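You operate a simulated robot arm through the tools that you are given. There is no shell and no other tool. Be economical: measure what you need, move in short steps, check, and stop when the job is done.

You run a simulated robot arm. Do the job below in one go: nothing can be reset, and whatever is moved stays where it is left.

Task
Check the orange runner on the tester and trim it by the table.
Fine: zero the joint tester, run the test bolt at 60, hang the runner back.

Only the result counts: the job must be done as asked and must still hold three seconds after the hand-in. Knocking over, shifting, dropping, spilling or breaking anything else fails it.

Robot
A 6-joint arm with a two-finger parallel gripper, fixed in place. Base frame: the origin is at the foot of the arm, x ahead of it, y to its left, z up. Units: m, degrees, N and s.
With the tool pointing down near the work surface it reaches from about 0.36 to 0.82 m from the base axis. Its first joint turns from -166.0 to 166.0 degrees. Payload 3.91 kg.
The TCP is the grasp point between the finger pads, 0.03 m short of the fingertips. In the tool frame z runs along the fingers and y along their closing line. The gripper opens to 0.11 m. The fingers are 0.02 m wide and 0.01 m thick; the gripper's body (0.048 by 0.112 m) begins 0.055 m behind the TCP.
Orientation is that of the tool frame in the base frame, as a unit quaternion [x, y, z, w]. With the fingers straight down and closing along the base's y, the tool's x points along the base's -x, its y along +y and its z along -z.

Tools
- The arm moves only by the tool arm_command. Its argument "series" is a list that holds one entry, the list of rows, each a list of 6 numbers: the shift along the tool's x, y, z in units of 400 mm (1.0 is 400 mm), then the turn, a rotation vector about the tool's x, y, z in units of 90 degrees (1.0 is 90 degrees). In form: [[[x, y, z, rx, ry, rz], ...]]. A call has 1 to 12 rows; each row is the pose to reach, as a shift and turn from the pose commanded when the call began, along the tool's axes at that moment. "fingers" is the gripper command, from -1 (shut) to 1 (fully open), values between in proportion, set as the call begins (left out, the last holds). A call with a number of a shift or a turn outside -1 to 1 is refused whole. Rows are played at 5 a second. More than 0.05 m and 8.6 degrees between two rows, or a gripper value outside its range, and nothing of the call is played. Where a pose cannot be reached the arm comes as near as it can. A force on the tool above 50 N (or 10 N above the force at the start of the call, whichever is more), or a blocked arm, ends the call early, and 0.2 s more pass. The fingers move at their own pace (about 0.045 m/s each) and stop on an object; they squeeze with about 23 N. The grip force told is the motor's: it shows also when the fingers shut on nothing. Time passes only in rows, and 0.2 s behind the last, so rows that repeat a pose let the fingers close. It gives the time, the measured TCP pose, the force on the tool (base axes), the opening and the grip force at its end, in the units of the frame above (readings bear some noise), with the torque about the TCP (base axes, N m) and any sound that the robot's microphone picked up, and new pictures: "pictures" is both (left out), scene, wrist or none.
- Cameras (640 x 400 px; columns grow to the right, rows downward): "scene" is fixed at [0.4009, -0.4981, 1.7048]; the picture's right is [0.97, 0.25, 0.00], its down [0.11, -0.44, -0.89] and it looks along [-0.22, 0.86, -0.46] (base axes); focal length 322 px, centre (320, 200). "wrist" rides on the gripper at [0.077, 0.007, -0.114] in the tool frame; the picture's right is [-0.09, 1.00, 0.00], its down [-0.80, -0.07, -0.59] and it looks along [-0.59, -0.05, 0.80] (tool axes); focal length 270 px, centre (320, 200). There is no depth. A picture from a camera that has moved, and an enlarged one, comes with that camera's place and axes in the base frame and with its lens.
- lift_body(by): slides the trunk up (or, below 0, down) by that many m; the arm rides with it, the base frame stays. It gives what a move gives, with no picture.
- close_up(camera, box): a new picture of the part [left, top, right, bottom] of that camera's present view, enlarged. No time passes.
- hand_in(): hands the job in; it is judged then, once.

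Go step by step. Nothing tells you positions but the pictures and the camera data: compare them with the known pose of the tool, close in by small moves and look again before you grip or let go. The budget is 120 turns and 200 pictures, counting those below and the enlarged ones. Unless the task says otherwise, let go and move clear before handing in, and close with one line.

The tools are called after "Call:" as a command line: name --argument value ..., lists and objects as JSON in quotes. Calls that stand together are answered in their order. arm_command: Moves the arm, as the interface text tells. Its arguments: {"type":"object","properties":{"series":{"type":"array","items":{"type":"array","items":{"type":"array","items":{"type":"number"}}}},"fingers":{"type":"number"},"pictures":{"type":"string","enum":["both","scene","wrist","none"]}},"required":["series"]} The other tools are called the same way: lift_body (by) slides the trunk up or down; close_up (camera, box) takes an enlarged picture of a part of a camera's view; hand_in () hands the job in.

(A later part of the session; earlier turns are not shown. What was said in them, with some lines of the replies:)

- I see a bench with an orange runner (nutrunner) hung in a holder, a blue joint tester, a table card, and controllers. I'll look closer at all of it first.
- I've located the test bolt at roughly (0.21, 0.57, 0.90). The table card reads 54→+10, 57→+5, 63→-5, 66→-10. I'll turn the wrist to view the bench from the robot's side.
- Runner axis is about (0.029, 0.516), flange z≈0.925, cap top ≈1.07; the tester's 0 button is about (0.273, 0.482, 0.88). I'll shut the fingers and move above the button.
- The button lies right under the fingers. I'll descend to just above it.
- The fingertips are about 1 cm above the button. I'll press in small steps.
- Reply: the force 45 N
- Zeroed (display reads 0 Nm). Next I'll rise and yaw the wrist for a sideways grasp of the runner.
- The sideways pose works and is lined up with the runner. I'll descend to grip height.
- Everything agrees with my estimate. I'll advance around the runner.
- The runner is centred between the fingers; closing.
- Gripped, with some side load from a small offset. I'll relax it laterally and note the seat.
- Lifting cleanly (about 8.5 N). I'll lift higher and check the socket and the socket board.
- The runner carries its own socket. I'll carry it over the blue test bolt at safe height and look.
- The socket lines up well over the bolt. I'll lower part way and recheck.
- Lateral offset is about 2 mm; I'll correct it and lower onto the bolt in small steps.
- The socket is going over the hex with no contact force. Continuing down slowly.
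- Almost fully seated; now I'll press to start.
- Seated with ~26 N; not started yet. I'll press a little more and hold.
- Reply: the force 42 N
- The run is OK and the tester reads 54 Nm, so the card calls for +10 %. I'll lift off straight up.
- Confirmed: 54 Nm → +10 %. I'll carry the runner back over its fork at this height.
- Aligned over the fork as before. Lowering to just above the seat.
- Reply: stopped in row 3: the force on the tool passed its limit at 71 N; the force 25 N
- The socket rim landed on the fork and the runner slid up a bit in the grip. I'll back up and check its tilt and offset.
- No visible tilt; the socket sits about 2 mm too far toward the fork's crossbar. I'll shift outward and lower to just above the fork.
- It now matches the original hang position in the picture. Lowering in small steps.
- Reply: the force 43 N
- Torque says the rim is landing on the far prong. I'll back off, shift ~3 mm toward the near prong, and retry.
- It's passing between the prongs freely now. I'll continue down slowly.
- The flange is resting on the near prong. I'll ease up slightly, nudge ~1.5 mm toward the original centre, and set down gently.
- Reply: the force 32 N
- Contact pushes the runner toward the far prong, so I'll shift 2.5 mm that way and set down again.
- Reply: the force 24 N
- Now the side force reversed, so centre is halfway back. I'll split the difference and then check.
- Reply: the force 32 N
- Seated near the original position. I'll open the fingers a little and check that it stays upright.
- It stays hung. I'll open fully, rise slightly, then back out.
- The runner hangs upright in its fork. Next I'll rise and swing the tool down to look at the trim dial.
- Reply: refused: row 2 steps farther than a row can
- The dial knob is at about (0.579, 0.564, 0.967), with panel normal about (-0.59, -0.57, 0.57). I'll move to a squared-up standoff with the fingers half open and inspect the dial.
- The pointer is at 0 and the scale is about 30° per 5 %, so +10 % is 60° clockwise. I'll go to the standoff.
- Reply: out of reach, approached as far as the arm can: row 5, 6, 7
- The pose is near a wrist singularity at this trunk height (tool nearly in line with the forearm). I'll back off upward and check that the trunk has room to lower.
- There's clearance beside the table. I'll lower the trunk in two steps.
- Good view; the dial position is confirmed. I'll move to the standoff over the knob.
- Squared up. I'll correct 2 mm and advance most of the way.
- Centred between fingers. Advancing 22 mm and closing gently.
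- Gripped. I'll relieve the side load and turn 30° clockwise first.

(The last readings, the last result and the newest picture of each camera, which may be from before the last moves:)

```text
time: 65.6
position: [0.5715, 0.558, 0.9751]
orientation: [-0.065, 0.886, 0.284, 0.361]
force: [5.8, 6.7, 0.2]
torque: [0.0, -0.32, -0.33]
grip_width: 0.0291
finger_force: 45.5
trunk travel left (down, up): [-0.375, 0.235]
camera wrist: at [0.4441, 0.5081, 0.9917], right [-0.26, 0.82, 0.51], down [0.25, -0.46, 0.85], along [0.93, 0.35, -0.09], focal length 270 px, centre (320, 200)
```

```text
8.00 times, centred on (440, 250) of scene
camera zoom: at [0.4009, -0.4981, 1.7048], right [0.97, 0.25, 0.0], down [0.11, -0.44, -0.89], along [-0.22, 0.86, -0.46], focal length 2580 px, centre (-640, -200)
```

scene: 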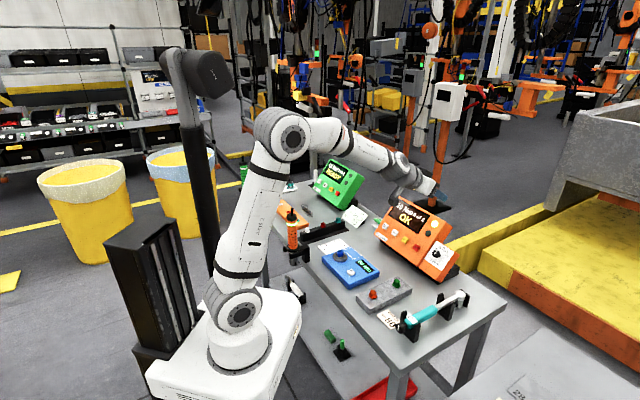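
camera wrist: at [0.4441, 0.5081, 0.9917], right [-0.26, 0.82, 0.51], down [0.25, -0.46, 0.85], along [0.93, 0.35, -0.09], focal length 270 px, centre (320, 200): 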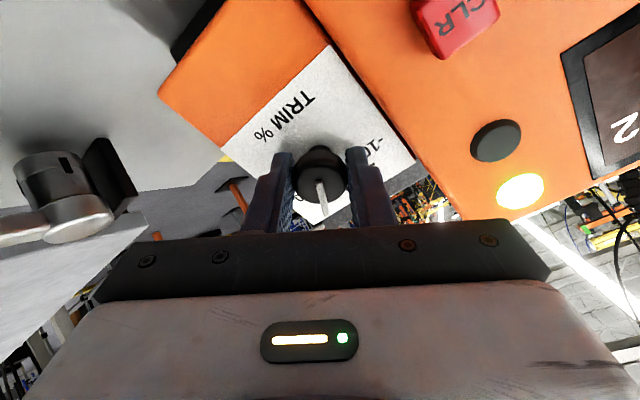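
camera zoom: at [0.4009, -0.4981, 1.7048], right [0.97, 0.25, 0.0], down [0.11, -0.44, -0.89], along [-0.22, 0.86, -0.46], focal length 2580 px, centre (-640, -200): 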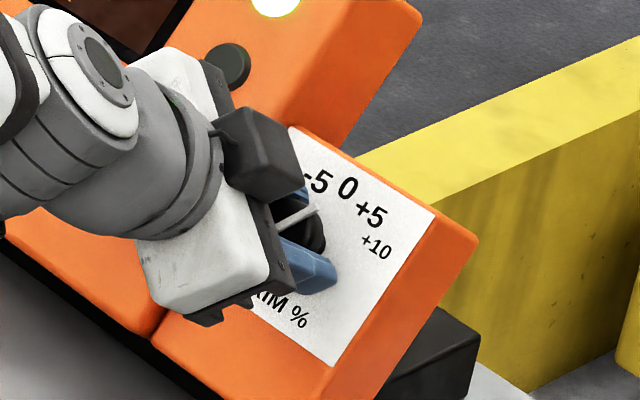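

The pointer follows the grip. Turning the remaining 30°.

Call:
arm_command --series '[[[0, 0, 0, 0, 0, 0.083], [0, 0, 0, 0, 0, 0.166], [0, 0, 0, 0, 0, 0.25], [0, 0, 0, 0, 0, 0.333], [0, 0, 0, 0, 0, 0.333]]]' --pictures "wrist"

Call:
close_up --camera "wrist" --box '[220, 60, 420, 240]'

Call:
close_up --camera "scene" --box '[410, 225, 470, 275]'

```text
time: 66.8
position: [0.5716, 0.5599, 0.9751]
orientation: [0.167, 0.873, 0.368, 0.274]
force: [12.3, 6.4, 2.5]
torque: [-0.02, -0.55, -0.56]
grip_width: 0.0294
finger_force: 44.9
trunk travel left (down, up): [-0.375, 0.235]
camera wrist: at [0.4419, 0.538, 1.0183], right [0.16, 0.63, 0.76], down [0.27, -0.77, 0.58], along [0.95, 0.12, -0.29], focal length 270 px, centre (320, 200)
```

wrist: 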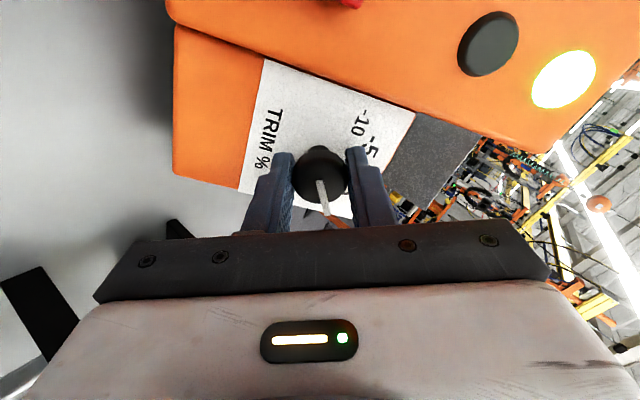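

```text
2.22 times, centred on (320, 150) of wrist
camera zoom: at [0.4419, 0.538, 1.0183], right [0.16, 0.63, 0.76], down [0.27, -0.77, 0.58], along [0.95, 0.12, -0.29], focal length 601 px, centre (320, 311)
```

zoom: 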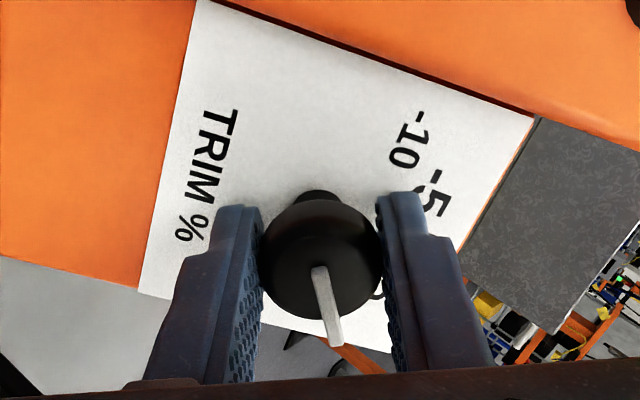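

```text
8.00 times, centred on (440, 250) of scene
camera zoom: at [0.4009, -0.4981, 1.7048], right [0.97, 0.25, 0.0], down [0.11, -0.44, -0.89], along [-0.22, 0.86, -0.46], focal length 2580 px, centre (-640, -200)
```

zoom: 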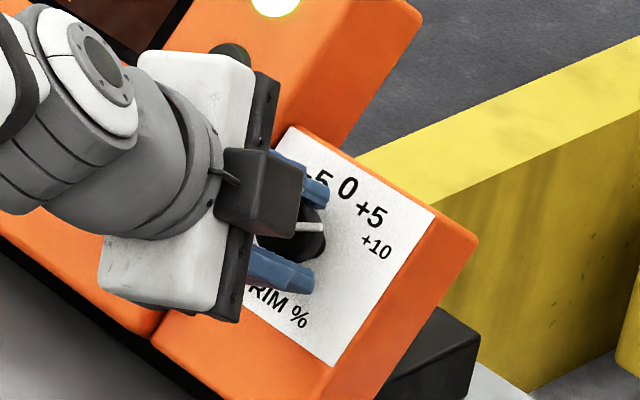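

Turned 60.3°. I'll release and back straight off to read the pointer.

Call:
arm_command --series '[[[0, 0, 0, 0, 0, 0], [0, 0, 0, 0, 0, 0], [0, 0, 0, 0, 0, 0], [0, 0, -0.06, 0, 0, 0], [0, 0, -0.15, 0, 0, 0], [0, 0, -0.25, 0, 0, 0], [0, 0, -0.35, 0, 0, 0]]]' --fingers 0.1 --pictures "wrist"

Call:
close_up --camera "scene" --box '[410, 225, 470, 275]'

Call:
close_up --camera "wrist" --box '[220, 0, 420, 150]'

```text
time: 68.4
position: [0.4862, 0.4801, 1.0561]
orientation: [0.165, 0.873, 0.368, 0.275]
force: [-0.7, 0.3, -0.2]
torque: [0.0, 0.05, 0.0]
grip_width: 0.0603
finger_force: 0.1
trunk travel left (down, up): [-0.375, 0.235]
camera wrist: at [0.3571, 0.4597, 1.1], right [0.15, 0.63, 0.76], down [0.27, -0.77, 0.58], along [0.95, 0.12, -0.29], focal length 270 px, centre (320, 200)
```

wrist: 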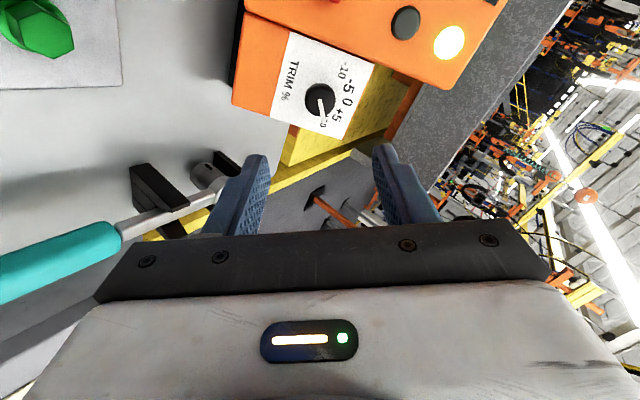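

```text
8.00 times, centred on (440, 250) of scene
camera zoom: at [0.4009, -0.4981, 1.7048], right [0.97, 0.25, 0.0], down [0.11, -0.44, -0.89], along [-0.22, 0.86, -0.46], focal length 2580 px, centre (-640, -200)
```

zoom: 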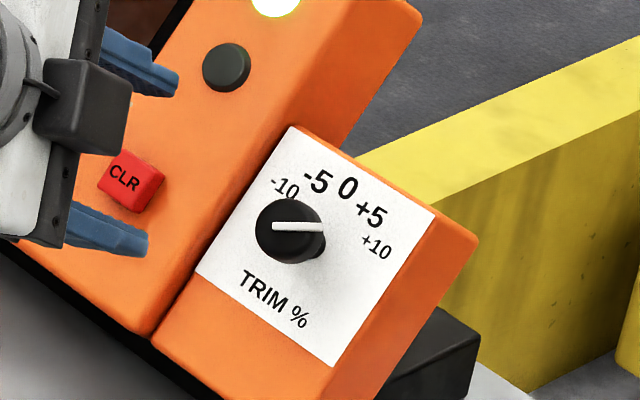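

```text
2.67 times, centred on (320, 75) of wrist
camera zoom: at [0.3571, 0.4597, 1.1], right [0.15, 0.63, 0.76], down [0.27, -0.77, 0.58], along [0.95, 0.12, -0.29], focal length 721 px, centre (320, 533)
```

zoom: 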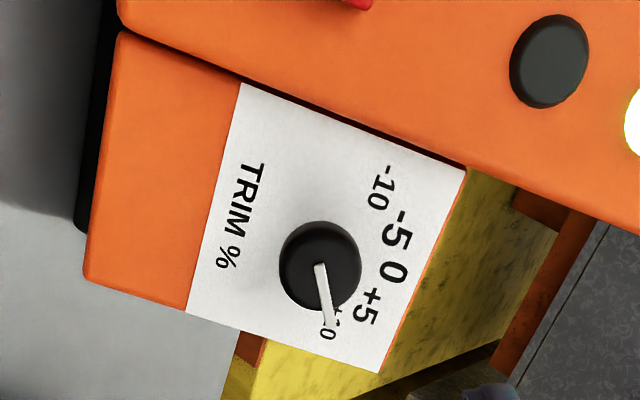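

The pointer reads +10 % (about 60° by measurement). I'll raise clear and take one last look at everything.

Call:
lift_body --by 0.15

Call:
close_up --camera "scene" --box '[270, 190, 490, 330]'

Call:
close_up --camera "scene" --box '[265, 195, 345, 265]'

```text
time: 70.2
position: [0.4854, 0.4811, 1.2069]
orientation: [0.165, 0.872, 0.369, 0.275]
force: [-0.6, 0.5, -1.8]
torque: [-0.04, 0.01, -0.01]
grip_width: 0.0606
finger_force: 0.0
trunk travel left (down, up): [-0.525, 0.085]
```

```text
2.86 times, centred on (380, 260) of scene
camera zoom: at [0.4009, -0.4981, 1.7048], right [0.97, 0.25, 0.0], down [0.11, -0.44, -0.89], along [-0.22, 0.86, -0.46], focal length 922 px, centre (149, 29)
```

zoom: 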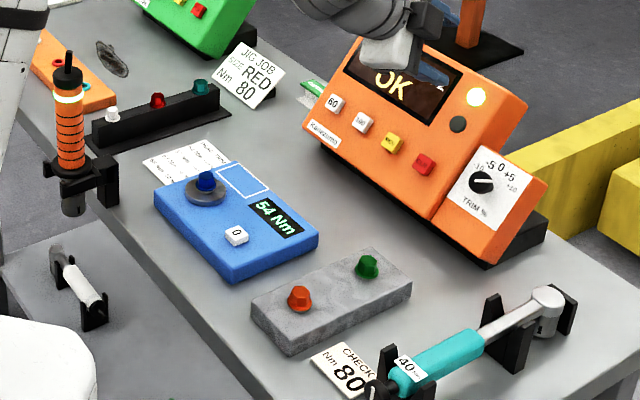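

```text
5.71 times, centred on (305, 230) of scene
camera zoom: at [0.4009, -0.4981, 1.7048], right [0.97, 0.25, 0.0], down [0.11, -0.44, -0.89], along [-0.22, 0.86, -0.46], focal length 1843 px, centre (406, 29)
```

zoom: 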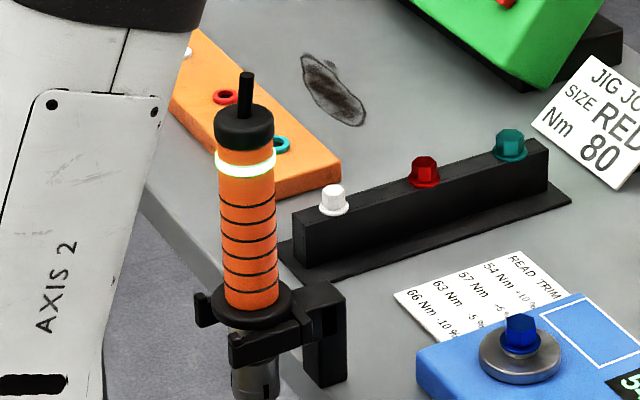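

The runner hangs in its fork, the tester shows 54 Nm, the trim points to +10 %, nothing else has moved, and the arm is clear. Handing in.

Call:
hand_in

```text
The job is handed in.
```

Done: I zeroed the tester, ran the test bolt at 60 Nm (it read 54 Nm), set the trim to +10 % by the table, and hung the orange runner back in its fork.
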